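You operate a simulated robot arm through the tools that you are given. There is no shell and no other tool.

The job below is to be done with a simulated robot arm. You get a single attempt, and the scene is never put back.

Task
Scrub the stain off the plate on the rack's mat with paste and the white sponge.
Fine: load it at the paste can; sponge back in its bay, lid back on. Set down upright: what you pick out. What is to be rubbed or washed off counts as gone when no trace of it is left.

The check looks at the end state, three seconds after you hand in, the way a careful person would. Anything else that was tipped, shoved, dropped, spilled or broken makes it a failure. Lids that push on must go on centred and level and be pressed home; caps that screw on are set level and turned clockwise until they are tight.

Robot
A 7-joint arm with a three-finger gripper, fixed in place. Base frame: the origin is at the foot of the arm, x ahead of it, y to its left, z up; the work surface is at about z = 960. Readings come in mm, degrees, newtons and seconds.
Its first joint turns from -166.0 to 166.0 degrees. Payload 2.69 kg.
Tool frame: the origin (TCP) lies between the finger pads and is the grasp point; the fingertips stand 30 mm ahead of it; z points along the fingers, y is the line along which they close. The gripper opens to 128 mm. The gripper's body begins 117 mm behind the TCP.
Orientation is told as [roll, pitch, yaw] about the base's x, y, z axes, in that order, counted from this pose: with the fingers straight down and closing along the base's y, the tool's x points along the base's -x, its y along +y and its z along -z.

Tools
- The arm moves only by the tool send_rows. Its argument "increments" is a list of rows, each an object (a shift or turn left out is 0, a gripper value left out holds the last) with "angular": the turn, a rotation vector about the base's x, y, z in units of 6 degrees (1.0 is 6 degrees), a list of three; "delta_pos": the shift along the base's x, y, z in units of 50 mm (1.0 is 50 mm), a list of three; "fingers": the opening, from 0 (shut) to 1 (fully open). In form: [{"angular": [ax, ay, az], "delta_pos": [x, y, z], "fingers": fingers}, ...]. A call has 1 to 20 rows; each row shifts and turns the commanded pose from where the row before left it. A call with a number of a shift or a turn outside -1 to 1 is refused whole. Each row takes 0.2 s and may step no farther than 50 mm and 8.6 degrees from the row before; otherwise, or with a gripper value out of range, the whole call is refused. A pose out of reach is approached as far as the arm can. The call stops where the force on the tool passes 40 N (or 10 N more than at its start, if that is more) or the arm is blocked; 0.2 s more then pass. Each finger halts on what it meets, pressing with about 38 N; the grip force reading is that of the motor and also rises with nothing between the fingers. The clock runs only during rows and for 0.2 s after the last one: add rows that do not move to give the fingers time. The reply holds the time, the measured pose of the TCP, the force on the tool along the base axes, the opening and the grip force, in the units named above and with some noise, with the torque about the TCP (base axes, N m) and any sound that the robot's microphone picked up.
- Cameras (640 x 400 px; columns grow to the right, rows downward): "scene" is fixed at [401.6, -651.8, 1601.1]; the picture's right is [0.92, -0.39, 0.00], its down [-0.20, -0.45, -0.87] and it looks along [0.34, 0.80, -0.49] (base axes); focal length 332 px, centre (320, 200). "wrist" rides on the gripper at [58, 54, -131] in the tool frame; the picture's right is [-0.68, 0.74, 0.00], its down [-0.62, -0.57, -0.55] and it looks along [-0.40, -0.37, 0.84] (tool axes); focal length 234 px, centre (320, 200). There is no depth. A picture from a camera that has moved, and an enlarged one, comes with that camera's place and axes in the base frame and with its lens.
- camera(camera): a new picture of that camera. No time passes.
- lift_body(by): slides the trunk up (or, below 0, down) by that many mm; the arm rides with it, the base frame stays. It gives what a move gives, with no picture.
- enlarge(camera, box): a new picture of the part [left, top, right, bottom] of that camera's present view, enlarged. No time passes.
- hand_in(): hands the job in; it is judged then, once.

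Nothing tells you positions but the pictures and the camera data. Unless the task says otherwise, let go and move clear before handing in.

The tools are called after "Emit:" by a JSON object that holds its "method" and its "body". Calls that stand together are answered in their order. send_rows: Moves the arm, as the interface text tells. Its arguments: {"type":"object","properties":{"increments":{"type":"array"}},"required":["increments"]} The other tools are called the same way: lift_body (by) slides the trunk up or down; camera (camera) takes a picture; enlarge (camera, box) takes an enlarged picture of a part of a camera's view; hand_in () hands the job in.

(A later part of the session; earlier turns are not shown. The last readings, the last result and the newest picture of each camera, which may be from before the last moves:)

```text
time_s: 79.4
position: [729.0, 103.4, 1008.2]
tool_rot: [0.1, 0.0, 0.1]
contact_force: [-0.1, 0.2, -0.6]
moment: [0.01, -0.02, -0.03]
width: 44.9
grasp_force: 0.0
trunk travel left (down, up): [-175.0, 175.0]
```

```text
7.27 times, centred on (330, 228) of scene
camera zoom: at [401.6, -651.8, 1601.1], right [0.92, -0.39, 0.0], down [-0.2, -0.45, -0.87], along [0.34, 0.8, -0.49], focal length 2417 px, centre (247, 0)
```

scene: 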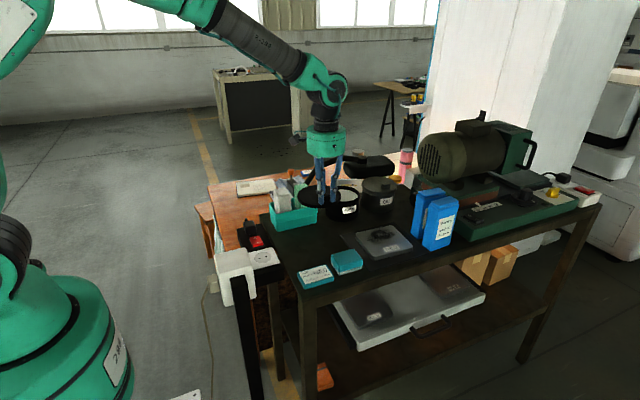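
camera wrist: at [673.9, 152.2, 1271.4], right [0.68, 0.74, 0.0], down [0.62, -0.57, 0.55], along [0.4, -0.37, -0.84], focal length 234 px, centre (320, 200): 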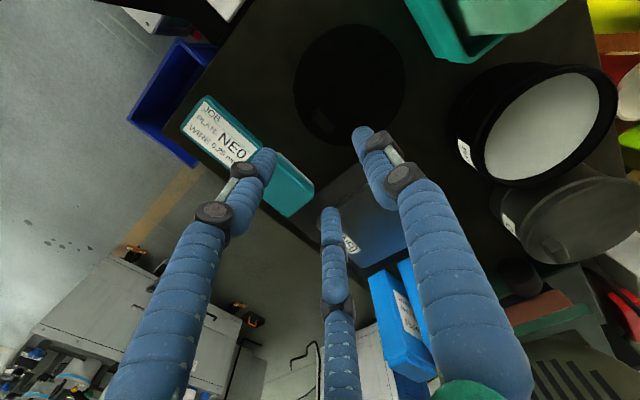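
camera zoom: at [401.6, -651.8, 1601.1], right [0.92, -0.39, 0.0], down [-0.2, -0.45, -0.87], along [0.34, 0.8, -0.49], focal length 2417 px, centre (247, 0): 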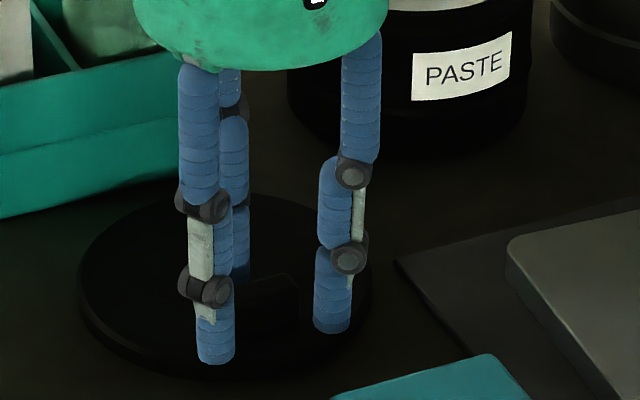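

Emit:
{"method": "send_rows", "body": {"increments": [{"delta_pos": [0.04, 0, 0], "fingers": 0.3}, {"fingers": 0.25}, {"fingers": 0.2}, {"fingers": 0.15}, {"fingers": 0.1}, {"fingers": 0}, {"fingers": 0}]}}

Emit:
{"method": "enlarge", "body": {"camera": "scene", "box": [300, 200, 360, 255]}}

Emit:
{"method": "enlarge", "body": {"camera": "wrist", "box": [285, 130, 365, 200]}}

```text
time_s: 81.0
position: [731.0, 105.0, 1010.2]
tool_rot: [0.0, 0.0, 0.0]
contact_force: [-1.0, 0.2, 0.1]
moment: [0.07, 0.04, 0.04]
width: 24.2
grasp_force: 38.1
trunk travel left (down, up): [-175.0, 175.0]
```

```text
7.27 times, centred on (330, 228) of scene
camera zoom: at [401.6, -651.8, 1601.1], right [0.92, -0.39, 0.0], down [-0.2, -0.45, -0.87], along [0.34, 0.8, -0.49], focal length 2417 px, centre (247, 0)
```

zoom: 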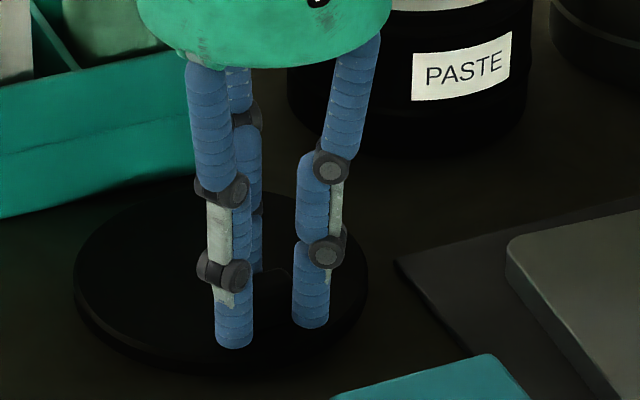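

```text
5.71 times, centred on (325, 165) of wrist
camera zoom: at [671.9, 158.0, 1141.1], right [0.68, 0.74, 0.0], down [0.62, -0.57, 0.55], along [0.4, -0.37, -0.84], focal length 1338 px, centre (291, 400)
```

zoom: 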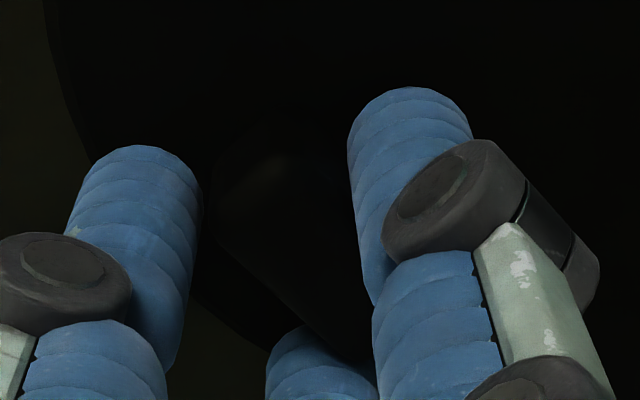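

The grip matches the first one (24.2 mm). I'll lift the lid and carry it back over the can.

Emit:
{"method": "send_rows", "body": {"increments": [{"delta_pos": [0, 0, 0.1], "fingers": 0}, {"delta_pos": [0, 0, 0.4]}, {"delta_pos": [0, 0, 0.8]}, {"delta_pos": [0, 0, 0.8]}, {"delta_pos": [0, 0, 0.8]}, {"delta_pos": [0.507, 0.398, 0]}, {"delta_pos": [0.507, 0.398, 0]}, {"delta_pos": [0.507, 0.398, 0]}, {"delta_pos": [0.507, 0.398, 0]}, {"delta_pos": [0.507, 0.398, 0]}, {"delta_pos": [0.507, 0.397, 0]}, {"delta_pos": [0, 0, 0]}, {"delta_pos": [0, 0, 0]}]}}

Emit:
{"method": "camera", "body": {"camera": "wrist"}}

Emit:
{"method": "enlarge", "body": {"camera": "scene", "box": [315, 120, 405, 225]}}

```text
time_s: 83.8
position: [881.5, 224.1, 1155.6]
tool_rot: [0.0, -0.1, 0.0]
contact_force: [-1.1, -0.1, -0.2]
moment: [-0.06, -0.02, 0.03]
width: 24.2
grasp_force: 37.8
trunk travel left (down, up): [-175.0, 175.0]
```

```text
taken
camera wrist: at [822.5, 276.8, 1287.9], right [0.68, 0.74, 0.0], down [0.62, -0.57, 0.55], along [0.4, -0.37, -0.84], focal length 234 px, centre (320, 200)
```

wrist: 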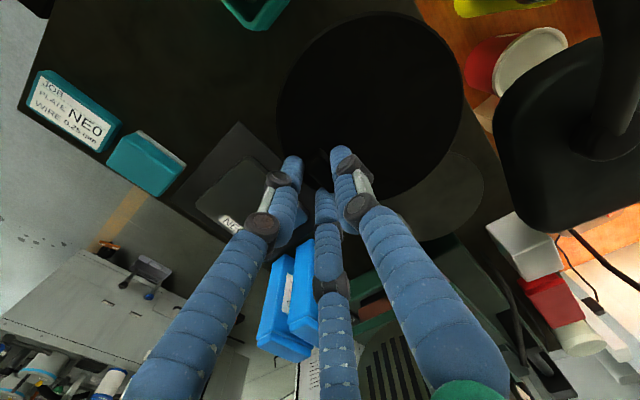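

```text
3.81 times, centred on (360, 172) of scene
camera zoom: at [401.6, -651.8, 1601.1], right [0.92, -0.39, 0.0], down [-0.2, -0.45, -0.87], along [0.34, 0.8, -0.49], focal length 1266 px, centre (168, 305)
```

zoom: 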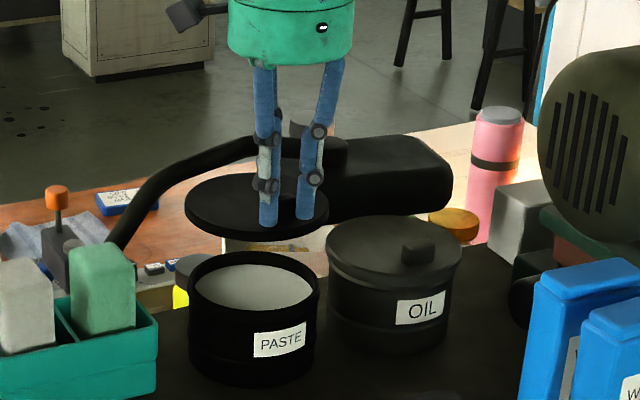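

The lid hangs level over the can. I'll lower it to about 15 mm above the seat and compare with the original lid position in the fixed camera.

Emit:
{"method": "send_rows", "body": {"increments": [{"delta_pos": [0, 0, -0.5], "fingers": 0}, {"delta_pos": [0, 0, -0.4]}, {"delta_pos": [0, 0, -0.2]}, {"delta_pos": [0, 0, 0]}, {"delta_pos": [0, 0, 0]}]}}

Emit:
{"method": "enlarge", "body": {"camera": "scene", "box": [325, 175, 375, 222]}}

Emit:
{"method": "enlarge", "body": {"camera": "wrist", "box": [240, 0, 500, 220]}}

```text
time_s: 85.0
position: [884.0, 223.3, 1100.8]
tool_rot: [0.0, 0.0, 0.0]
contact_force: [0.0, -0.1, -1.4]
moment: [-0.02, 0.01, -0.02]
width: 24.3
grasp_force: 38.1
trunk travel left (down, up): [-175.0, 175.0]
```

```text
8.51 times, centred on (350, 198) of scene
camera zoom: at [401.6, -651.8, 1601.1], right [0.92, -0.39, 0.0], down [-0.2, -0.45, -0.87], along [0.34, 0.8, -0.49], focal length 2829 px, centre (65, 213)
```

zoom: 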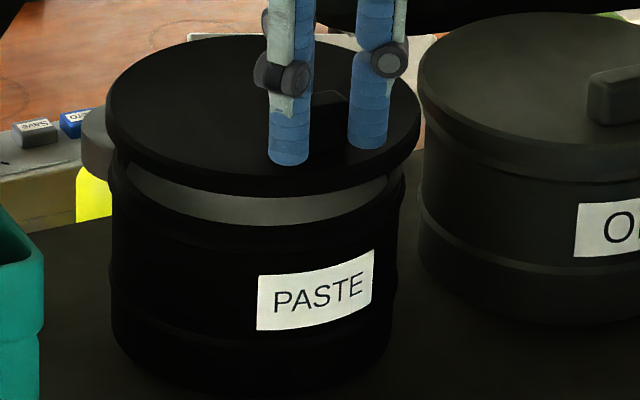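

```text
1.82 times, centred on (370, 110) of wrist
camera zoom: at [824.8, 277.5, 1232.1], right [0.68, 0.74, 0.0], down [0.62, -0.57, 0.55], along [0.4, -0.37, -0.84], focal length 426 px, centre (229, 364)
```

zoom: 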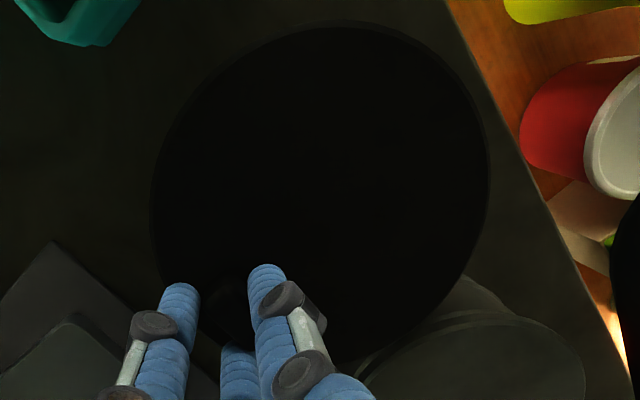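

The lid's position matches the original one to within about 1 mm; it needs only a shift of −0.9 mm in x. I'll correct that and lower to near the rim.

Emit:
{"method": "send_rows", "body": {"increments": [{"delta_pos": [-0.018, 0, -0.1], "fingers": 0}, {"delta_pos": [0, 0, -0.08]}, {"delta_pos": [0, 0, 0]}, {"delta_pos": [0, 0, 0]}]}}

Emit:
{"method": "enlarge", "body": {"camera": "scene", "box": [325, 175, 375, 222]}}

```text
time_s: 86.0
position: [883.6, 222.0, 1091.1]
tool_rot: [0.0, 0.0, 0.0]
contact_force: [0.5, -0.1, -1.3]
moment: [-0.05, -0.01, -0.02]
width: 24.3
grasp_force: 37.9
trunk travel left (down, up): [-175.0, 175.0]
```

```text
8.51 times, centred on (350, 198) of scene
camera zoom: at [401.6, -651.8, 1601.1], right [0.92, -0.39, 0.0], down [-0.2, -0.45, -0.87], along [0.34, 0.8, -0.49], focal length 2829 px, centre (65, 213)
```

zoom: 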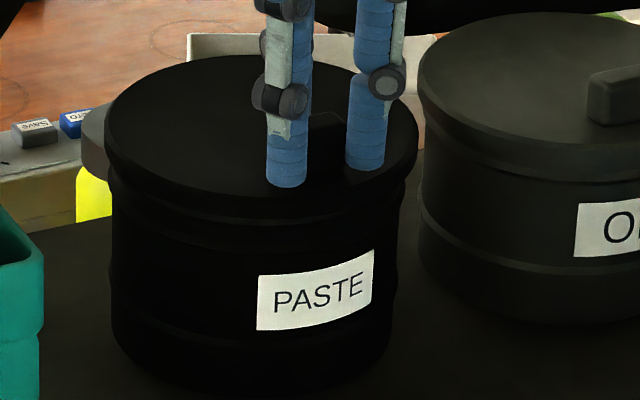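

Emit:
{"method": "send_rows", "body": {"increments": [{"delta_pos": [-0.012, 0, -0.04], "fingers": 0}, {"delta_pos": [0, 0, -0.03]}, {"delta_pos": [0, 0, 0]}]}}

Emit:
{"method": "send_rows", "body": {"increments": [{"delta_pos": [0, 0, -0.03], "fingers": 0}, {"delta_pos": [0, 0, 0]}]}}

Emit:
{"method": "enlarge", "body": {"camera": "scene", "box": [325, 175, 375, 222]}}

```text
time_s: 86.8
position: [882.8, 224.2, 1088.9]
tool_rot: [0.0, 0.0, 0.0]
contact_force: [-0.5, -2.0, 1.8]
moment: [0.03, -0.07, 0.05]
width: 24.3
grasp_force: 38.1
trunk travel left (down, up): [-175.0, 175.0]
```

```text
time_s: 87.4
position: [881.9, 223.1, 1086.7]
tool_rot: [0.1, 0.1, 0.0]
contact_force: [-1.7, -3.4, 6.2]
moment: [0.32, -0.19, 0.04]
width: 24.6
grasp_force: 37.8
trunk travel left (down, up): [-175.0, 175.0]
```

```text
8.51 times, centred on (350, 198) of scene
camera zoom: at [401.6, -651.8, 1601.1], right [0.92, -0.39, 0.0], down [-0.2, -0.45, -0.87], along [0.34, 0.8, -0.49], focal length 2829 px, centre (65, 213)
```

zoom: 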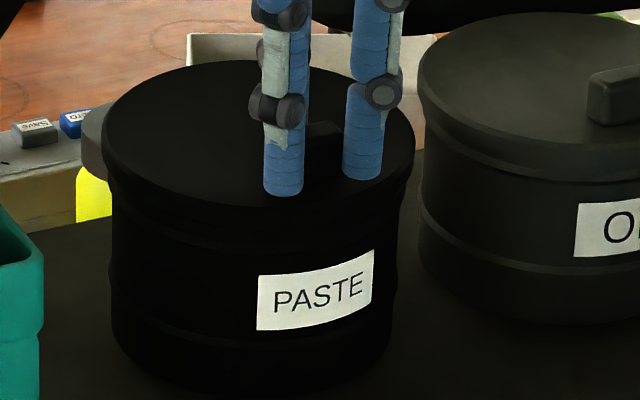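

First contact with the rim is light and on the back-right, and the image says the lid is about 0.8 mm too far left. I'll nudge it right and lower a little more.

Emit:
{"method": "send_rows", "body": {"increments": [{"delta_pos": [0.014, 0.006, 0], "fingers": 0}, {"delta_pos": [0, 0, -0.02]}, {"delta_pos": [0, 0, 0]}]}}

Emit:
{"method": "send_rows", "body": {"increments": [{"delta_pos": [0, 0, -0.02], "fingers": 0}, {"delta_pos": [0, 0, 0]}]}}

Emit:
{"method": "enlarge", "body": {"camera": "scene", "box": [325, 175, 375, 222]}}

```text
time_s: 88.2
position: [883.6, 223.5, 1085.0]
tool_rot: [0.2, 0.0, 0.0]
contact_force: [-5.1, -8.7, 10.4]
moment: [0.36, -0.16, 0.1]
width: 24.1
grasp_force: 37.9
trunk travel left (down, up): [-175.0, 175.0]
```

```text
time_s: 88.8
position: [882.9, 223.2, 1085.2]
tool_rot: [0.1, 0.0, 0.0]
contact_force: [-7.5, -9.5, 22.1]
moment: [0.39, 0.05, 0.17]
width: 24.1
grasp_force: 38.2
trunk travel left (down, up): [-175.0, 175.0]
```

```text
8.51 times, centred on (350, 198) of scene
camera zoom: at [401.6, -651.8, 1601.1], right [0.92, -0.39, 0.0], down [-0.2, -0.45, -0.87], along [0.34, 0.8, -0.49], focal length 2829 px, centre (65, 213)
```

zoom: 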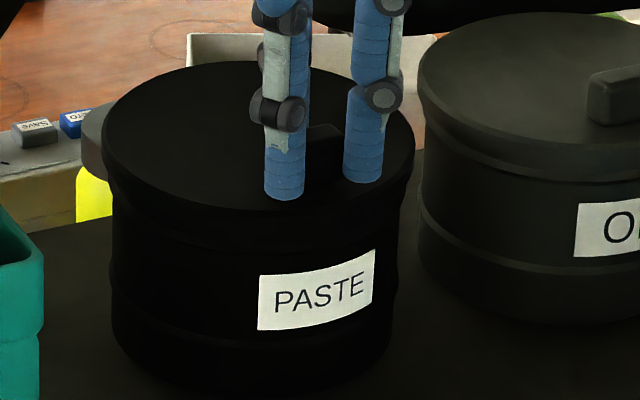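

The lid is touching the rim with some sideways load, so I'll relax the pressure and shift slightly to take that load off before letting go.

Emit:
{"method": "send_rows", "body": {"increments": [{"delta_pos": [0, 0, 0.03], "fingers": 0}, {"delta_pos": [-0.014, -0.02, 0]}, {"delta_pos": [0, 0, 0]}]}}

Emit:
{"method": "enlarge", "body": {"camera": "scene", "box": [325, 175, 375, 222]}}

```text
time_s: 89.6
position: [882.3, 222.0, 1085.7]
tool_rot: [0.2, 0.0, 0.1]
contact_force: [2.1, -4.1, 12.5]
moment: [0.46, -0.24, -0.09]
width: 24.2
grasp_force: 38.4
trunk travel left (down, up): [-175.0, 175.0]
```

```text
8.51 times, centred on (350, 198) of scene
camera zoom: at [401.6, -651.8, 1601.1], right [0.92, -0.39, 0.0], down [-0.2, -0.45, -0.87], along [0.34, 0.8, -0.49], focal length 2829 px, centre (65, 213)
```

zoom: 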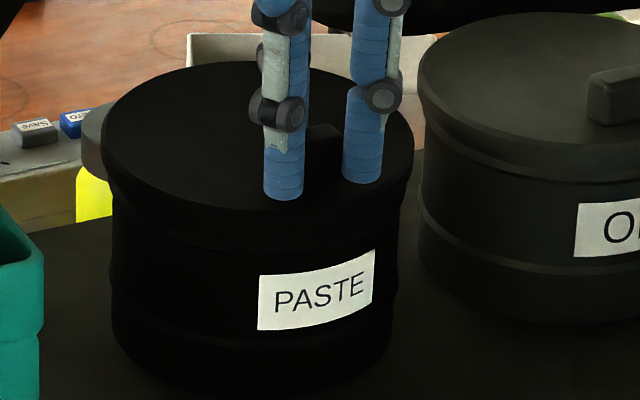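

The contact resultant now lies near the lid's centre, so the lid rests evenly on the rim. I'll release the tab, rise, and look before pressing at the centre.

Emit:
{"method": "send_rows", "body": {"increments": [{"delta_pos": [0, 0, 0.02], "fingers": 0.15}, {"fingers": 0.22}, {"fingers": 0.3}, {"fingers": 0.33}, {"delta_pos": [0, 0, 0.2]}, {"delta_pos": [0, 0, 0.4]}, {"delta_pos": [0, 0, 0.5]}, {"delta_pos": [0, 0, 0]}]}}

Emit:
{"method": "enlarge", "body": {"camera": "scene", "box": [325, 175, 375, 222]}}

Emit:
{"method": "camera", "body": {"camera": "wrist"}}

```text
time_s: 91.4
position: [882.9, 222.0, 1141.3]
tool_rot: [0.0, 0.0, 0.0]
contact_force: [-0.6, -0.4, -0.1]
moment: [-0.02, 0.0, 0.02]
width: 42.4
grasp_force: 0.0
trunk travel left (down, up): [-175.0, 175.0]
heard: snap
```

```text
8.51 times, centred on (350, 198) of scene
camera zoom: at [401.6, -651.8, 1601.1], right [0.92, -0.39, 0.0], down [-0.2, -0.45, -0.87], along [0.34, 0.8, -0.49], focal length 2829 px, centre (65, 213)
```

zoom: 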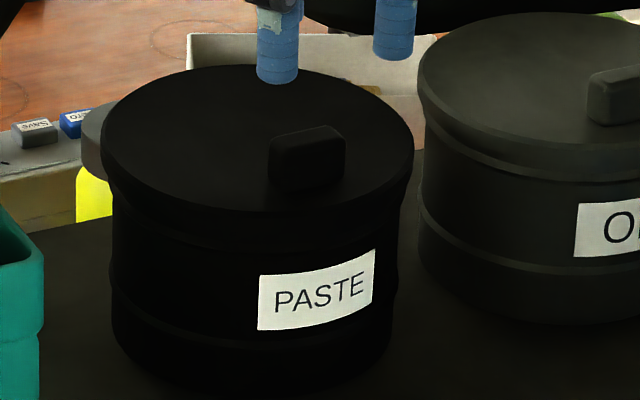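

```text
taken
camera wrist: at [823.3, 276.9, 1272.8], right [0.68, 0.74, 0.0], down [0.62, -0.57, 0.55], along [0.4, -0.37, -0.84], focal length 234 px, centre (320, 200)
```

wrist: 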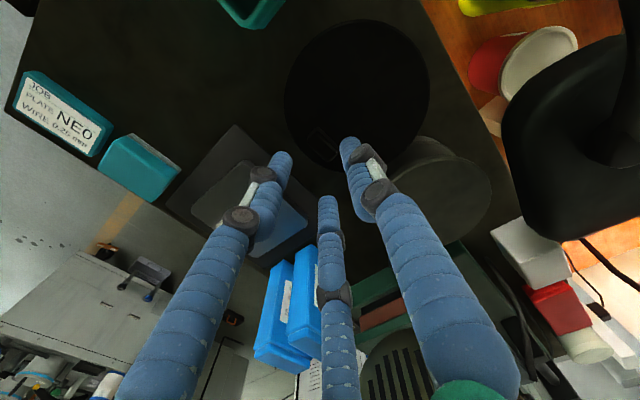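

A snap was heard on release and the lid now sits only about 2 mm above its original height. I'll close the fingers and press it home at its centre.

Emit:
{"method": "send_rows", "body": {"increments": [{"delta_pos": [-0.05, 0.46, 0], "fingers": 0}, {"delta_pos": [-0.044, 0.466, 0]}, {"delta_pos": [0, 0, -0.5]}, {"delta_pos": [0, 0, -0.3]}, {"delta_pos": [0, 0, 0]}]}}

Emit:
{"method": "enlarge", "body": {"camera": "scene", "box": [315, 155, 385, 222]}}

Emit:
{"method": "enlarge", "body": {"camera": "wrist", "box": [230, 60, 450, 220]}}

```text
time_s: 92.6
position: [878.2, 268.4, 1101.8]
tool_rot: [0.1, -0.1, -0.1]
contact_force: [-0.2, -0.7, 0.2]
moment: [0.02, 0.0, 0.0]
width: 2.1
grasp_force: 31.2
trunk travel left (down, up): [-175.0, 175.0]
```

```text
5.97 times, centred on (350, 188) of scene
camera zoom: at [401.6, -651.8, 1601.1], right [0.92, -0.39, 0.0], down [-0.2, -0.45, -0.87], along [0.34, 0.8, -0.49], focal length 1984 px, centre (141, 269)
```

zoom: 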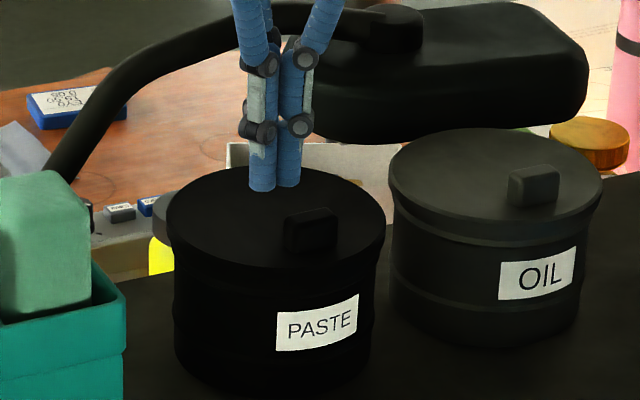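

```text
2.50 times, centred on (340, 140) of wrist
camera zoom: at [818.0, 322.3, 1232.5], right [0.68, 0.74, 0.0], down [0.62, -0.57, 0.55], along [0.4, -0.37, -0.84], focal length 585 px, centre (270, 350)
```

zoom: 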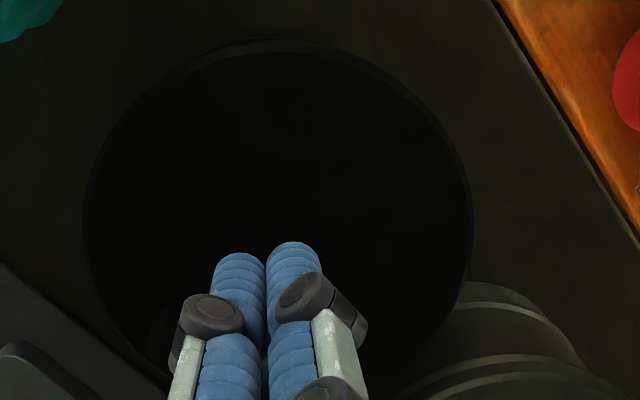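

The closed fingertips are right above the lid's centre. I'll press down in small steps.

Emit:
{"method": "send_rows", "body": {"increments": [{"delta_pos": [0, 0, -0.2], "fingers": 0}, {"delta_pos": [0, 0, -0.1]}, {"delta_pos": [0, 0, 0]}]}}

Emit:
{"method": "send_rows", "body": {"increments": [{"delta_pos": [0, 0, -0.06], "fingers": 0}, {"delta_pos": [0, 0, 0]}]}}

Emit:
{"method": "send_rows", "body": {"increments": [{"delta_pos": [0, 0, -0.04], "fingers": 0}, {"delta_pos": [0, 0, 0]}]}}

```text
time_s: 93.4
position: [877.6, 268.1, 1086.6]
tool_rot: [0.1, 0.1, -0.1]
contact_force: [0.8, 0.6, 0.4]
moment: [-0.01, -0.01, 0.0]
width: 1.9
grasp_force: 30.9
trunk travel left (down, up): [-175.0, 175.0]
```

```text
time_s: 94.0
position: [877.2, 267.9, 1082.9]
tool_rot: [0.0, 0.0, 0.0]
contact_force: [-0.5, -1.1, 0.5]
moment: [-0.03, -0.02, 0.03]
width: 1.9
grasp_force: 31.1
trunk travel left (down, up): [-175.0, 175.0]
```

```text
time_s: 94.6
position: [876.8, 269.3, 1080.1]
tool_rot: [0.0, -0.1, 0.0]
contact_force: [-0.2, 0.7, 0.8]
moment: [0.0, -0.01, -0.02]
width: 2.3
grasp_force: 31.6
trunk travel left (down, up): [-175.0, 175.0]
```

Emit:
{"method": "send_rows", "body": {"increments": [{"delta_pos": [0, 0, -0.03], "fingers": 0}, {"delta_pos": [0, 0, 0]}]}}

Emit:
{"method": "send_rows", "body": {"increments": [{"delta_pos": [0, 0, -0.03], "fingers": 0}, {"delta_pos": [0, 0, 0]}]}}

Emit:
{"method": "send_rows", "body": {"increments": [{"delta_pos": [0, 0, -0.03], "fingers": 0}, {"delta_pos": [0, 0, 0]}]}}

Emit:
{"method": "enlarge", "body": {"camera": "scene", "box": [325, 175, 375, 222]}}

```text
time_s: 95.2
position: [877.2, 269.0, 1079.1]
tool_rot: [0.0, 0.0, 0.0]
contact_force: [-0.6, 0.8, 0.9]
moment: [0.03, 0.02, 0.0]
width: 2.1
grasp_force: 31.3
trunk travel left (down, up): [-175.0, 175.0]
```

```text
time_s: 95.8
position: [877.3, 269.5, 1079.2]
tool_rot: [0.2, -0.1, -0.1]
contact_force: [-1.2, -1.8, 11.3]
moment: [0.13, 0.05, -0.01]
width: 2.1
grasp_force: 31.5
trunk travel left (down, up): [-175.0, 175.0]
```

```text
time_s: 96.4
position: [876.9, 268.7, 1077.6]
tool_rot: [0.1, -0.1, 0.1]
contact_force: [2.3, -3.0, 23.4]
moment: [0.11, 0.0, -0.03]
width: 6.1
grasp_force: 31.5
trunk travel left (down, up): [-175.0, 175.0]
```

```text
8.51 times, centred on (350, 198) of scene
camera zoom: at [401.6, -651.8, 1601.1], right [0.92, -0.39, 0.0], down [-0.2, -0.45, -0.87], along [0.34, 0.8, -0.49], focal length 2829 px, centre (65, 213)
```

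zoom: 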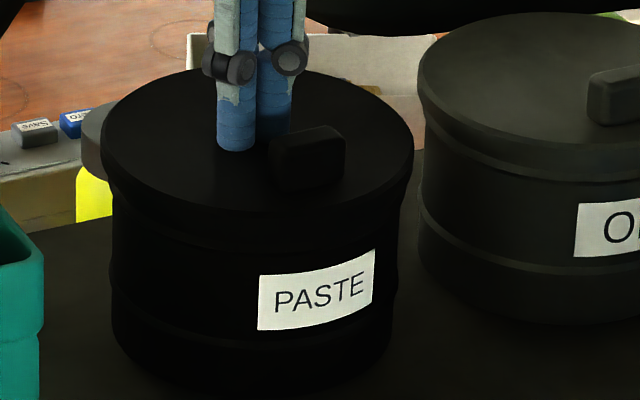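

Emit:
{"method": "send_rows", "body": {"increments": [{"delta_pos": [0, 0, -0.03], "fingers": 0}, {"delta_pos": [0, 0, 0]}]}}

Emit:
{"method": "send_rows", "body": {"increments": [{"delta_pos": [0, 0, -0.03], "fingers": 0}, {"delta_pos": [0, 0, 0]}]}}

Emit:
{"method": "enlarge", "body": {"camera": "scene", "box": [325, 175, 375, 222]}}

```text
time_s: 97.0
position: [877.6, 269.0, 1077.3]
tool_rot: [0.1, -0.3, 0.1]
contact_force: [0.9, -1.2, 38.9]
moment: [0.25, 0.06, -0.02]
width: 6.0
grasp_force: 30.8
trunk travel left (down, up): [-175.0, 175.0]
```

```text
time_s: 97.5
position: [879.3, 268.7, 1079.7]
tool_rot: [0.2, -0.6, -0.1]
contact_force: [1.6, 0.6, 9.9]
moment: [0.16, -0.12, 0.08]
width: 2.5
grasp_force: 31.2
trunk travel left (down, up): [-175.0, 175.0]
stopped in row 2: the force on the tool passed its limit at 51 N (the readings are from after the stop); the commanded pose is now the measured one
```

```text
8.51 times, centred on (350, 198) of scene
camera zoom: at [401.6, -651.8, 1601.1], right [0.92, -0.39, 0.0], down [-0.2, -0.45, -0.87], along [0.34, 0.8, -0.49], focal length 2829 px, centre (65, 213)
```

zoom: 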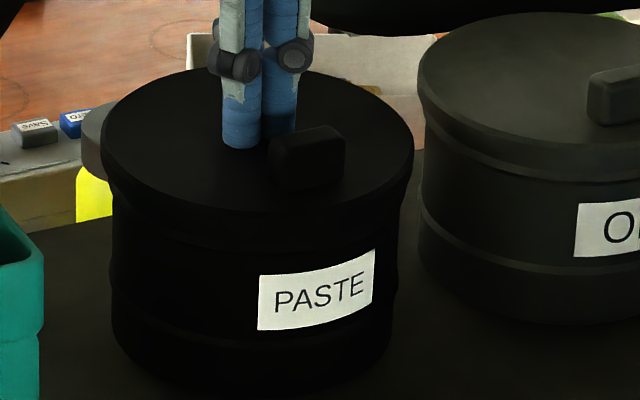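

I pressed with up to 51 N and nothing further moved. I'll back off well clear and compare the lid's seating carefully with the untouched OIL can.

Emit:
{"method": "send_rows", "body": {"increments": [{"delta_pos": [0, 0, 0.3], "angular": [0, 0.08, 0], "fingers": 0}, {"delta_pos": [0, 0, 0.8]}, {"delta_pos": [0, 0, 0.8]}, {"delta_pos": [-0.6, -0.2, 0.5]}, {"delta_pos": [-0.6, -0.2, 0.3]}, {"delta_pos": [0, 0, 0]}]}}

Emit:
{"method": "enlarge", "body": {"camera": "scene", "box": [325, 175, 375, 222]}}

Emit:
{"method": "enlarge", "body": {"camera": "scene", "box": [330, 165, 410, 222]}}

Emit:
{"method": "camera", "body": {"camera": "wrist"}}

```text
time_s: 98.9
position: [819.5, 252.3, 1210.9]
tool_rot: [0.2, 0.2, 0.0]
contact_force: [-0.8, 0.3, -0.5]
moment: [0.03, -0.02, 0.01]
width: 1.9
grasp_force: 30.9
trunk travel left (down, up): [-175.0, 175.0]
```

```text
8.51 times, centred on (350, 198) of scene
camera zoom: at [401.6, -651.8, 1601.1], right [0.92, -0.39, 0.0], down [-0.2, -0.45, -0.87], along [0.34, 0.8, -0.49], focal length 2829 px, centre (65, 213)
```

zoom: 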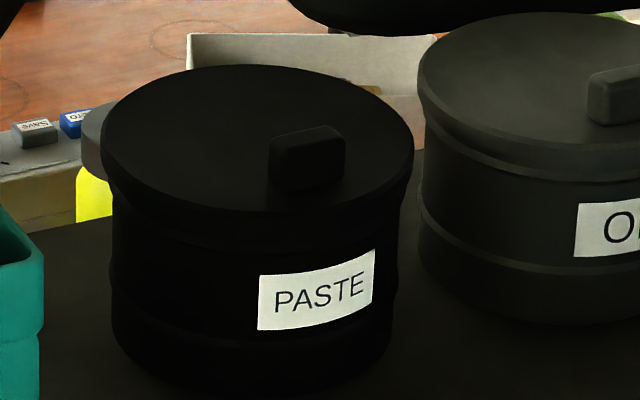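

```text
7.02 times, centred on (370, 194) of scene
camera zoom: at [401.6, -651.8, 1601.1], right [0.92, -0.39, 0.0], down [-0.2, -0.45, -0.87], along [0.34, 0.8, -0.49], focal length 2332 px, centre (-31, 246)
```

zoom: 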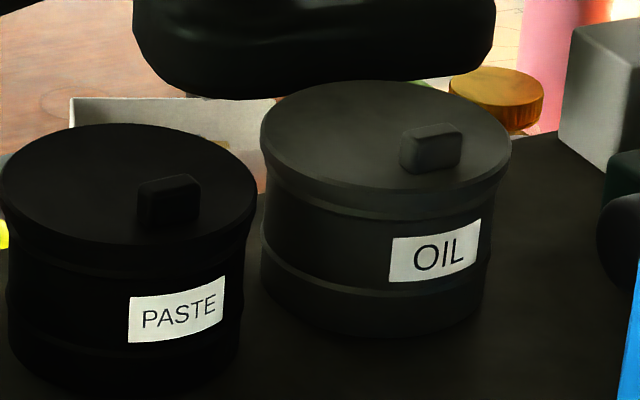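

```text
taken
camera wrist: at [760.8, 305.4, 1343.3], right [0.68, 0.74, 0.0], down [0.62, -0.57, 0.54], along [0.4, -0.37, -0.84], focal length 234 px, centre (320, 200)
```

wrist: 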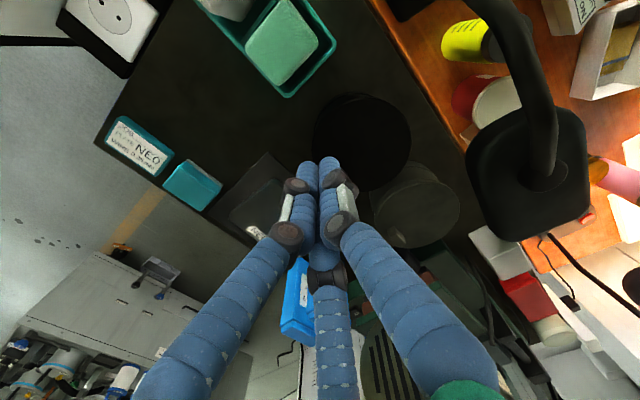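

The lid still sits roughly 2 mm higher than originally. I'll zoom in on its left and right edges to see how it is sitting.

Emit:
{"method": "enlarge", "body": {"camera": "scene", "box": [322, 180, 346, 205]}}

Emit:
{"method": "enlarge", "body": {"camera": "scene", "box": [348, 180, 376, 210]}}

Emit:
{"method": "enlarge", "body": {"camera": "scene", "box": [368, 170, 412, 210]}}

Emit:
{"method": "enlarge", "body": {"camera": "wrist", "box": [300, 80, 470, 250]}}

```text
16.00 times, centred on (334, 192) of scene
camera zoom: at [401.6, -651.8, 1601.1], right [0.92, -0.39, 0.0], down [-0.2, -0.45, -0.87], along [0.34, 0.8, -0.49], focal length 5318 px, centre (96, 320)
```

zoom: 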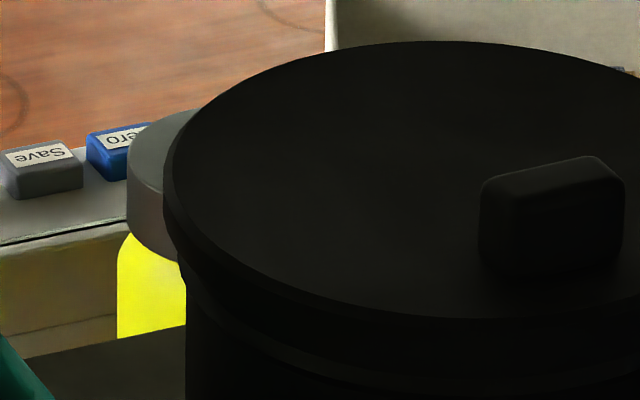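

```text
13.33 times, centred on (362, 195) of scene
camera zoom: at [401.6, -651.8, 1601.1], right [0.92, -0.39, 0.0], down [-0.2, -0.45, -0.87], along [0.34, 0.8, -0.49], focal length 4432 px, centre (-240, 267)
```

zoom: 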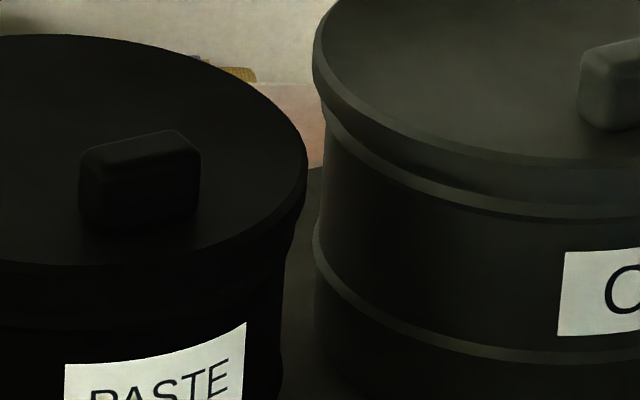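

```text
10.00 times, centred on (390, 190) of scene
camera zoom: at [401.6, -651.8, 1601.1], right [0.92, -0.39, 0.0], down [-0.2, -0.45, -0.87], along [0.34, 0.8, -0.49], focal length 3324 px, centre (-380, 300)
```

zoom: 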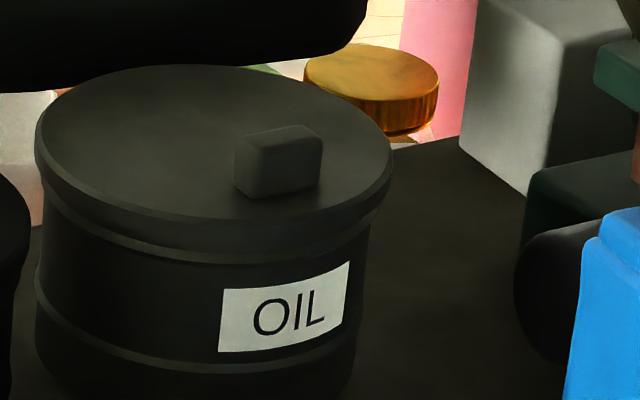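

```text
2.35 times, centred on (385, 165) of wrist
camera zoom: at [760.8, 305.4, 1343.3], right [0.68, 0.74, 0.0], down [0.62, -0.57, 0.54], along [0.4, -0.37, -0.84], focal length 551 px, centre (167, 282)
```

zoom: 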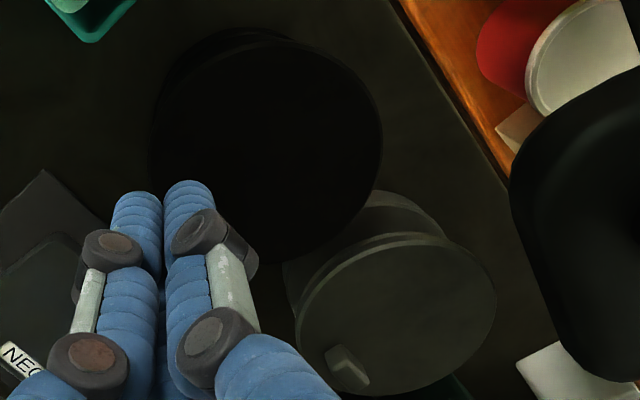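

Emit:
{"method": "enlarge", "body": {"camera": "scene", "box": [322, 190, 346, 212]}}

Emit:
{"method": "enlarge", "body": {"camera": "scene", "box": [370, 182, 394, 204]}}

Emit:
{"method": "enlarge", "body": {"camera": "scene", "box": [344, 190, 368, 212]}}

Emit:
{"method": "enlarge", "body": {"camera": "scene", "box": [390, 180, 414, 202]}}

```text
16.00 times, centred on (334, 201) of scene
camera zoom: at [401.6, -651.8, 1601.1], right [0.92, -0.39, 0.0], down [-0.2, -0.45, -0.87], along [0.34, 0.8, -0.49], focal length 5318 px, centre (96, 184)
```

zoom: 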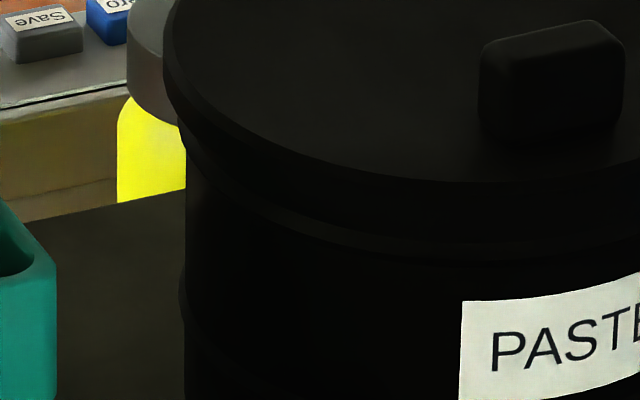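

```text
16.00 times, centred on (382, 193) of scene
camera zoom: at [401.6, -651.8, 1601.1], right [0.92, -0.39, 0.0], down [-0.2, -0.45, -0.87], along [0.34, 0.8, -0.49], focal length 5318 px, centre (-672, 312)
```

zoom: 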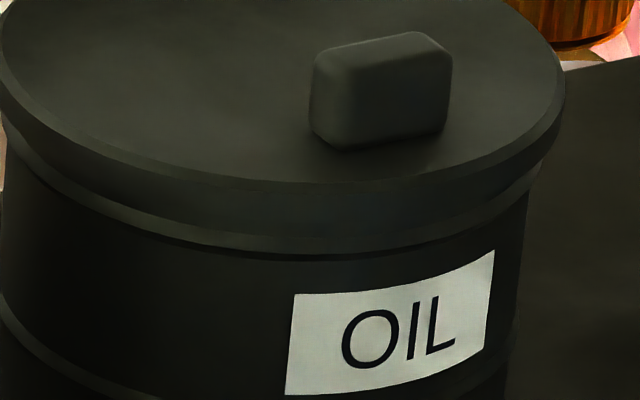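

```text
16.00 times, centred on (356, 201) of scene
camera zoom: at [401.6, -651.8, 1601.1], right [0.92, -0.39, 0.0], down [-0.2, -0.45, -0.87], along [0.34, 0.8, -0.49], focal length 5318 px, centre (-256, 184)
```

zoom: 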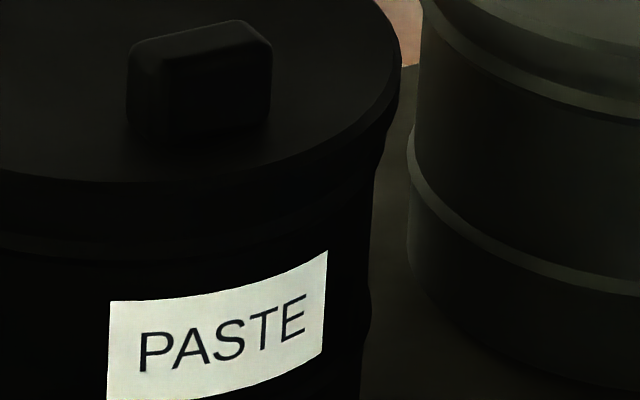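

```text
16.00 times, centred on (402, 191) of scene
camera zoom: at [401.6, -651.8, 1601.1], right [0.92, -0.39, 0.0], down [-0.2, -0.45, -0.87], along [0.34, 0.8, -0.49], focal length 5318 px, centre (-992, 344)
```

zoom: 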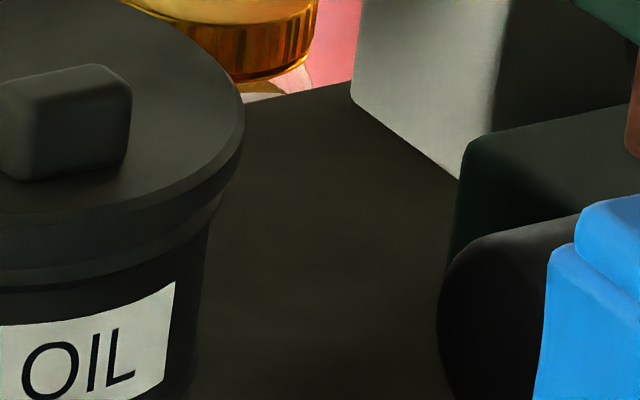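

Compared with the original view, the lid looks about 1–2 mm high and slightly off. I'll go back to the same overhead viewpoint I used at the start to measure its centring directly.

Emit:
{"method": "send_rows", "body": {"increments": [{"delta_pos": [0.6, 0.1, 0.024], "fingers": 1}, {"delta_pos": [0.6, 0.1, 0]}, {"delta_pos": [0.528, 0.044, 0]}, {"delta_pos": [0, 0, 0]}, {"delta_pos": [0, 0, 0]}]}}

Emit:
{"method": "enlarge", "body": {"camera": "wrist", "box": [220, 20, 420, 170]}}

Emit:
{"method": "enlarge", "body": {"camera": "wrist", "box": [300, 90, 460, 240]}}

```text
time_s: 100.1
position: [906.8, 263.6, 1213.1]
tool_rot: [0.2, 0.2, 0.0]
contact_force: [-0.6, 0.4, 0.1]
moment: [0.02, -0.03, 0.02]
width: 128.0
grasp_force: 0.1
trunk travel left (down, up): [-175.0, 175.0]
```

```text
2.67 times, centred on (320, 95) of wrist
camera zoom: at [849.1, 316.4, 1344.9], right [0.68, 0.74, 0.0], down [0.62, -0.57, 0.54], along [0.4, -0.37, -0.84], focal length 624 px, centre (320, 480)
```

zoom: 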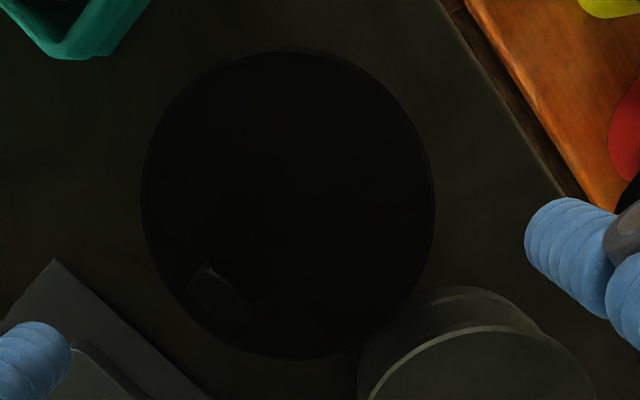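

```text
2.67 times, centred on (380, 165) of wrist
camera zoom: at [849.1, 316.4, 1344.9], right [0.68, 0.74, 0.0], down [0.62, -0.57, 0.54], along [0.4, -0.37, -0.84], focal length 624 px, centre (160, 293)
```

zoom: 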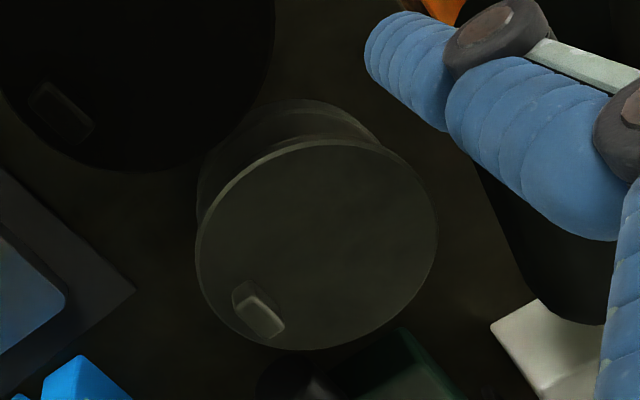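

The lid's centring looks the same as at the start within my measuring error, so what remains is pressing it fully home. I'll press with the three fingers spread evenly around the lid's centre so the load is level.

Emit:
{"method": "send_rows", "body": {"increments": [{"delta_pos": [-0.3, 0.08, -0.4], "angular": [-0.03, -0.03, 0], "fingers": 0.55}, {"delta_pos": [-0.284, 0.07, -0.6]}, {"delta_pos": [0, 0, -0.6]}, {"delta_pos": [0, 0, -0.6]}, {"delta_pos": [0, 0, 0]}, {"delta_pos": [0, 0, 0]}]}}

Emit:
{"method": "enlarge", "body": {"camera": "scene", "box": [315, 155, 385, 222]}}

Emit:
{"method": "enlarge", "body": {"camera": "wrist", "box": [200, 20, 440, 220]}}

```text
time_s: 101.5
position: [878.4, 269.2, 1102.3]
tool_rot: [0.0, 0.0, 0.0]
contact_force: [0.2, 0.8, 0.4]
moment: [-0.02, 0.0, 0.01]
width: 70.5
grasp_force: 0.0
trunk travel left (down, up): [-175.0, 175.0]
```

```text
5.97 times, centred on (350, 188) of scene
camera zoom: at [401.6, -651.8, 1601.1], right [0.92, -0.39, 0.0], down [-0.2, -0.45, -0.87], along [0.34, 0.8, -0.49], focal length 1984 px, centre (141, 269)
```

zoom: 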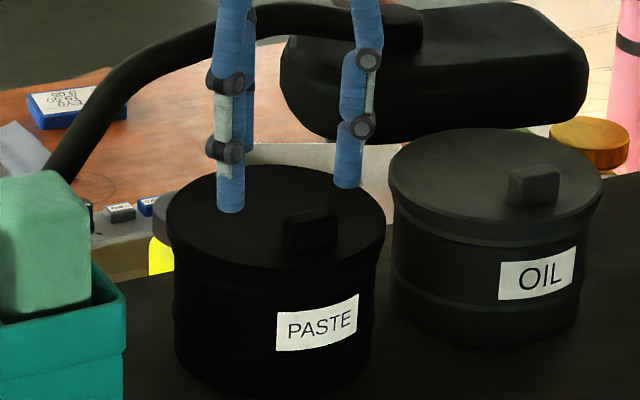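

```text
2.00 times, centred on (320, 120) of wrist
camera zoom: at [819.0, 322.8, 1235.0], right [0.68, 0.74, 0.0], down [0.62, -0.57, 0.55], along [0.4, -0.37, -0.84], focal length 468 px, centre (320, 360)
```

zoom: 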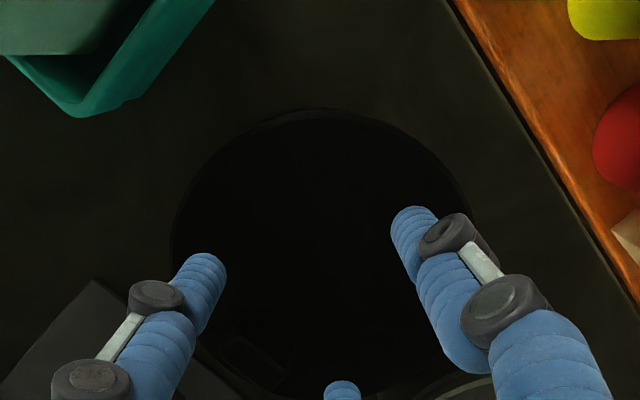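

Emit:
{"method": "send_rows", "body": {"increments": [{"delta_pos": [-0.02, 0, -0.2], "fingers": 0.55}, {"delta_pos": [0, 0, -0.15]}, {"delta_pos": [0, 0, 0]}]}}

Emit:
{"method": "send_rows", "body": {"increments": [{"delta_pos": [0, 0, -0.06], "fingers": 0.55}, {"delta_pos": [0, 0, 0]}]}}

Emit:
{"method": "send_rows", "body": {"increments": [{"delta_pos": [0, 0, -0.04], "fingers": 0.55}, {"delta_pos": [0, 0, 0]}]}}

```text
time_s: 102.3
position: [876.1, 268.6, 1085.1]
tool_rot: [0.0, 0.0, 0.0]
contact_force: [-0.3, -0.2, 0.2]
moment: [0.02, 0.01, 0.01]
width: 70.3
grasp_force: 0.1
trunk travel left (down, up): [-175.0, 175.0]
```

```text
time_s: 102.9
position: [876.6, 268.6, 1081.9]
tool_rot: [-0.1, 0.1, 0.0]
contact_force: [-0.2, 0.1, 0.4]
moment: [-0.01, 0.01, 0.02]
width: 70.2
grasp_force: 0.1
trunk travel left (down, up): [-175.0, 175.0]
```

```text
time_s: 103.5
position: [876.0, 269.0, 1081.2]
tool_rot: [0.0, -0.1, 0.0]
contact_force: [3.1, -1.0, 6.4]
moment: [0.32, -0.06, -0.13]
width: 71.1
grasp_force: 0.2
trunk travel left (down, up): [-175.0, 175.0]
```

Emit:
{"method": "send_rows", "body": {"increments": [{"delta_pos": [0, 0, -0.04], "fingers": 0.55}, {"delta_pos": [0, 0, 0]}]}}

Emit:
{"method": "send_rows", "body": {"increments": [{"delta_pos": [0, 0, -0.04], "fingers": 0.55}, {"delta_pos": [0, 0, 0]}]}}

Emit:
{"method": "enlarge", "body": {"camera": "scene", "box": [325, 175, 375, 222]}}

```text
time_s: 104.1
position: [875.7, 269.8, 1079.8]
tool_rot: [0.0, -0.3, 0.0]
contact_force: [3.1, 0.8, 19.5]
moment: [1.03, -0.14, -0.09]
width: 75.0
grasp_force: 2.8
trunk travel left (down, up): [-175.0, 175.0]
```

```text
time_s: 104.7
position: [875.0, 268.9, 1080.0]
tool_rot: [0.1, -0.3, -0.1]
contact_force: [3.9, 4.9, 38.0]
moment: [1.85, -0.04, -0.16]
width: 76.2
grasp_force: 10.6
trunk travel left (down, up): [-175.0, 175.0]
```

```text
8.51 times, centred on (350, 198) of scene
camera zoom: at [401.6, -651.8, 1601.1], right [0.92, -0.39, 0.0], down [-0.2, -0.45, -0.87], along [0.34, 0.8, -0.49], focal length 2829 px, centre (65, 213)
```

zoom: 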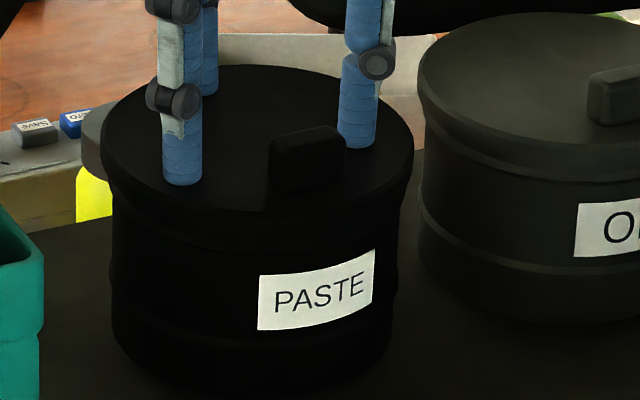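

All of the 38 N is carried by the rear finger, so either the lid is tilted up at the back or that finger is slightly longer. I'll calibrate by pressing the same open hand lightly on the bare, flat table.

Emit:
{"method": "send_rows", "body": {"increments": [{"delta_pos": [0, 0, 0.3], "fingers": 0.55}, {"delta_pos": [0, 0, 0.8]}, {"delta_pos": [0, 0, 0.5]}, {"delta_pos": [-0.6, -0.55, 0]}, {"delta_pos": [-0.6, -0.55, 0]}, {"delta_pos": [-0.6, -0.55, 0]}, {"delta_pos": [-0.6, -0.55, 0]}, {"delta_pos": [-0.2, -0.16, -0.8]}, {"delta_pos": [0, 0, -0.9]}, {"delta_pos": [0, 0, -0.9]}, {"delta_pos": [0, 0, 0]}]}}

Emit:
{"method": "enlarge", "body": {"camera": "scene", "box": [280, 160, 400, 260]}}

```text
time_s: 107.1
position: [745.3, 151.4, 1024.6]
tool_rot: [0.0, 0.0, 0.0]
contact_force: [0.7, -0.3, 0.1]
moment: [0.04, 0.03, -0.01]
width: 70.4
grasp_force: 0.1
trunk travel left (down, up): [-175.0, 175.0]
```

```text
4.00 times, centred on (340, 210) of scene
camera zoom: at [401.6, -651.8, 1601.1], right [0.92, -0.39, 0.0], down [-0.2, -0.45, -0.87], along [0.34, 0.8, -0.49], focal length 1330 px, centre (240, 160)
```

zoom: 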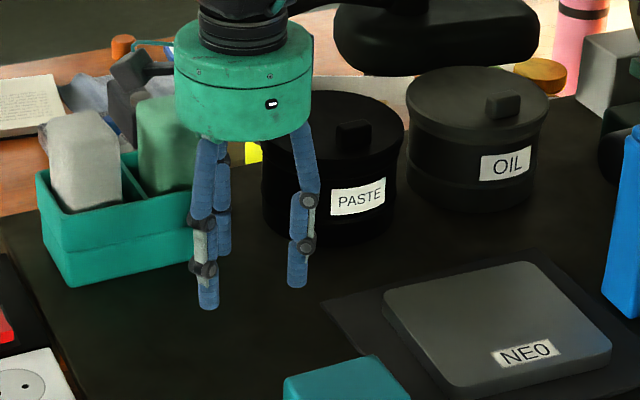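

Emit:
{"method": "send_rows", "body": {"increments": [{"delta_pos": [0, 0, -0.3], "fingers": 0.55}, {"delta_pos": [0, 0, -0.2]}, {"delta_pos": [0, 0, -0.1]}, {"delta_pos": [0, 0, 0]}]}}

Emit:
{"method": "send_rows", "body": {"increments": [{"delta_pos": [0, 0, -0.05], "fingers": 0.55}, {"delta_pos": [0, 0, 0]}]}}

Emit:
{"method": "send_rows", "body": {"increments": [{"delta_pos": [0, 0, -0.04], "fingers": 0.55}, {"delta_pos": [0, 0, 0]}]}}

```text
time_s: 108.1
position: [746.2, 149.9, 996.0]
tool_rot: [-0.1, 0.0, 0.0]
contact_force: [0.0, -0.1, 0.3]
moment: [0.03, 0.02, 0.0]
width: 70.4
grasp_force: 0.1
trunk travel left (down, up): [-175.0, 175.0]
```

```text
time_s: 108.7
position: [746.1, 149.8, 993.5]
tool_rot: [0.0, 0.0, 0.1]
contact_force: [0.4, -0.2, 0.0]
moment: [-0.02, -0.03, 0.0]
width: 70.7
grasp_force: 0.0
trunk travel left (down, up): [-175.0, 175.0]
```

```text
time_s: 109.3
position: [746.1, 151.7, 991.6]
tool_rot: [0.0, 0.0, 0.0]
contact_force: [0.6, 0.0, 0.5]
moment: [-0.01, -0.01, 0.03]
width: 70.3
grasp_force: 0.0
trunk travel left (down, up): [-175.0, 175.0]
```

Emit:
{"method": "send_rows", "body": {"increments": [{"delta_pos": [0, 0, -0.04], "fingers": 0.55}, {"delta_pos": [0, 0, 0]}]}}

Emit:
{"method": "send_rows", "body": {"increments": [{"delta_pos": [0, 0, -0.03], "fingers": 0.55}, {"delta_pos": [0, 0, 0]}]}}

Emit:
{"method": "send_rows", "body": {"increments": [{"delta_pos": [0, 0, -0.03], "fingers": 0.55}, {"delta_pos": [0, 0, 0]}]}}

```text
time_s: 109.9
position: [744.3, 151.1, 989.2]
tool_rot: [-0.1, -0.1, 0.0]
contact_force: [0.0, -0.5, -0.2]
moment: [0.01, -0.02, 0.02]
width: 70.2
grasp_force: 0.0
trunk travel left (down, up): [-175.0, 175.0]
```

```text
time_s: 110.5
position: [745.5, 152.3, 989.3]
tool_rot: [0.0, 0.0, 0.0]
contact_force: [-6.3, 2.4, 10.1]
moment: [0.19, 0.38, 0.11]
width: 70.7
grasp_force: 0.3
trunk travel left (down, up): [-175.0, 175.0]
```

```text
time_s: 111.1
position: [744.1, 151.2, 988.1]
tool_rot: [0.0, 0.0, 0.0]
contact_force: [-9.1, 7.8, 30.7]
moment: [-0.25, 1.45, -0.48]
width: 71.5
grasp_force: 7.9
trunk travel left (down, up): [-175.0, 175.0]
```

On the flat table the load is not on the rear finger, so the lid really is tilted up at the back; from the pictures it sits about 2–2.5 mm too far toward +y. I'll regrip the tab, lift slightly, shift the lid forward and reseat it.

Emit:
{"method": "send_rows", "body": {"increments": [{"delta_pos": [0, 0, 0.3], "fingers": 0.5}, {"delta_pos": [0, 0, 0.9]}, {"delta_pos": [0, 0, 0.9]}, {"delta_pos": [0, 0, 0.9]}, {"delta_pos": [0, 0, 0.4]}, {"delta_pos": [0.681, 0.357, 0], "fingers": 0.33}, {"delta_pos": [0.681, 0.357, 0]}, {"delta_pos": [0.681, 0.357, 0]}, {"delta_pos": [0.681, 0.355, 0]}, {"delta_pos": [0, 0, -0.6]}, {"delta_pos": [0, 0, -0.4]}, {"delta_pos": [0, 0, 0]}, {"delta_pos": [0, 0, 0]}]}}

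Emit:
{"method": "enlarge", "body": {"camera": "scene", "box": [325, 175, 375, 222]}}

Emit:
{"method": "enlarge", "body": {"camera": "wrist", "box": [270, 110, 370, 200]}}

```text
time_s: 113.9
position: [880.0, 223.5, 1104.2]
tool_rot: [-0.1, 0.0, 0.0]
contact_force: [0.4, 1.1, 0.2]
moment: [0.02, 0.04, -0.05]
width: 42.1
grasp_force: 0.0
trunk travel left (down, up): [-175.0, 175.0]
```

```text
8.51 times, centred on (350, 198) of scene
camera zoom: at [401.6, -651.8, 1601.1], right [0.92, -0.39, 0.0], down [-0.2, -0.45, -0.87], along [0.34, 0.8, -0.49], focal length 2829 px, centre (65, 213)
```

zoom: 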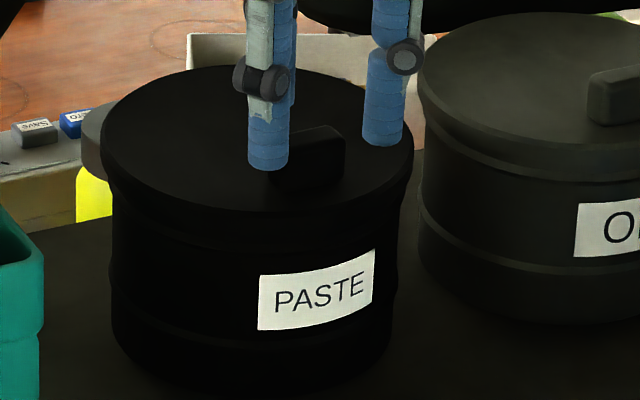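

```text
4.44 times, centred on (320, 155) of wrist
camera zoom: at [821.2, 277.4, 1235.4], right [0.68, 0.74, 0.0], down [0.62, -0.57, 0.55], along [0.4, -0.37, -0.84], focal length 1041 px, centre (320, 400)
```

zoom: 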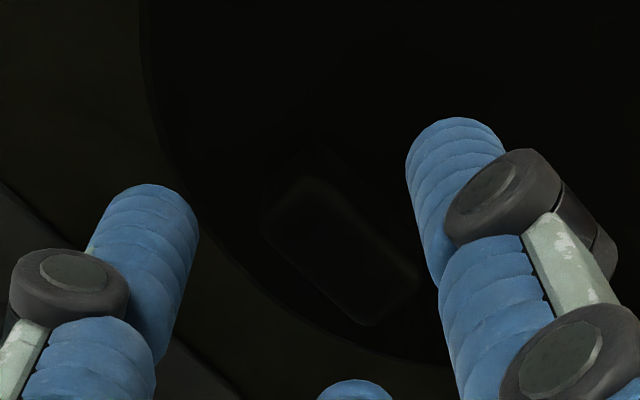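

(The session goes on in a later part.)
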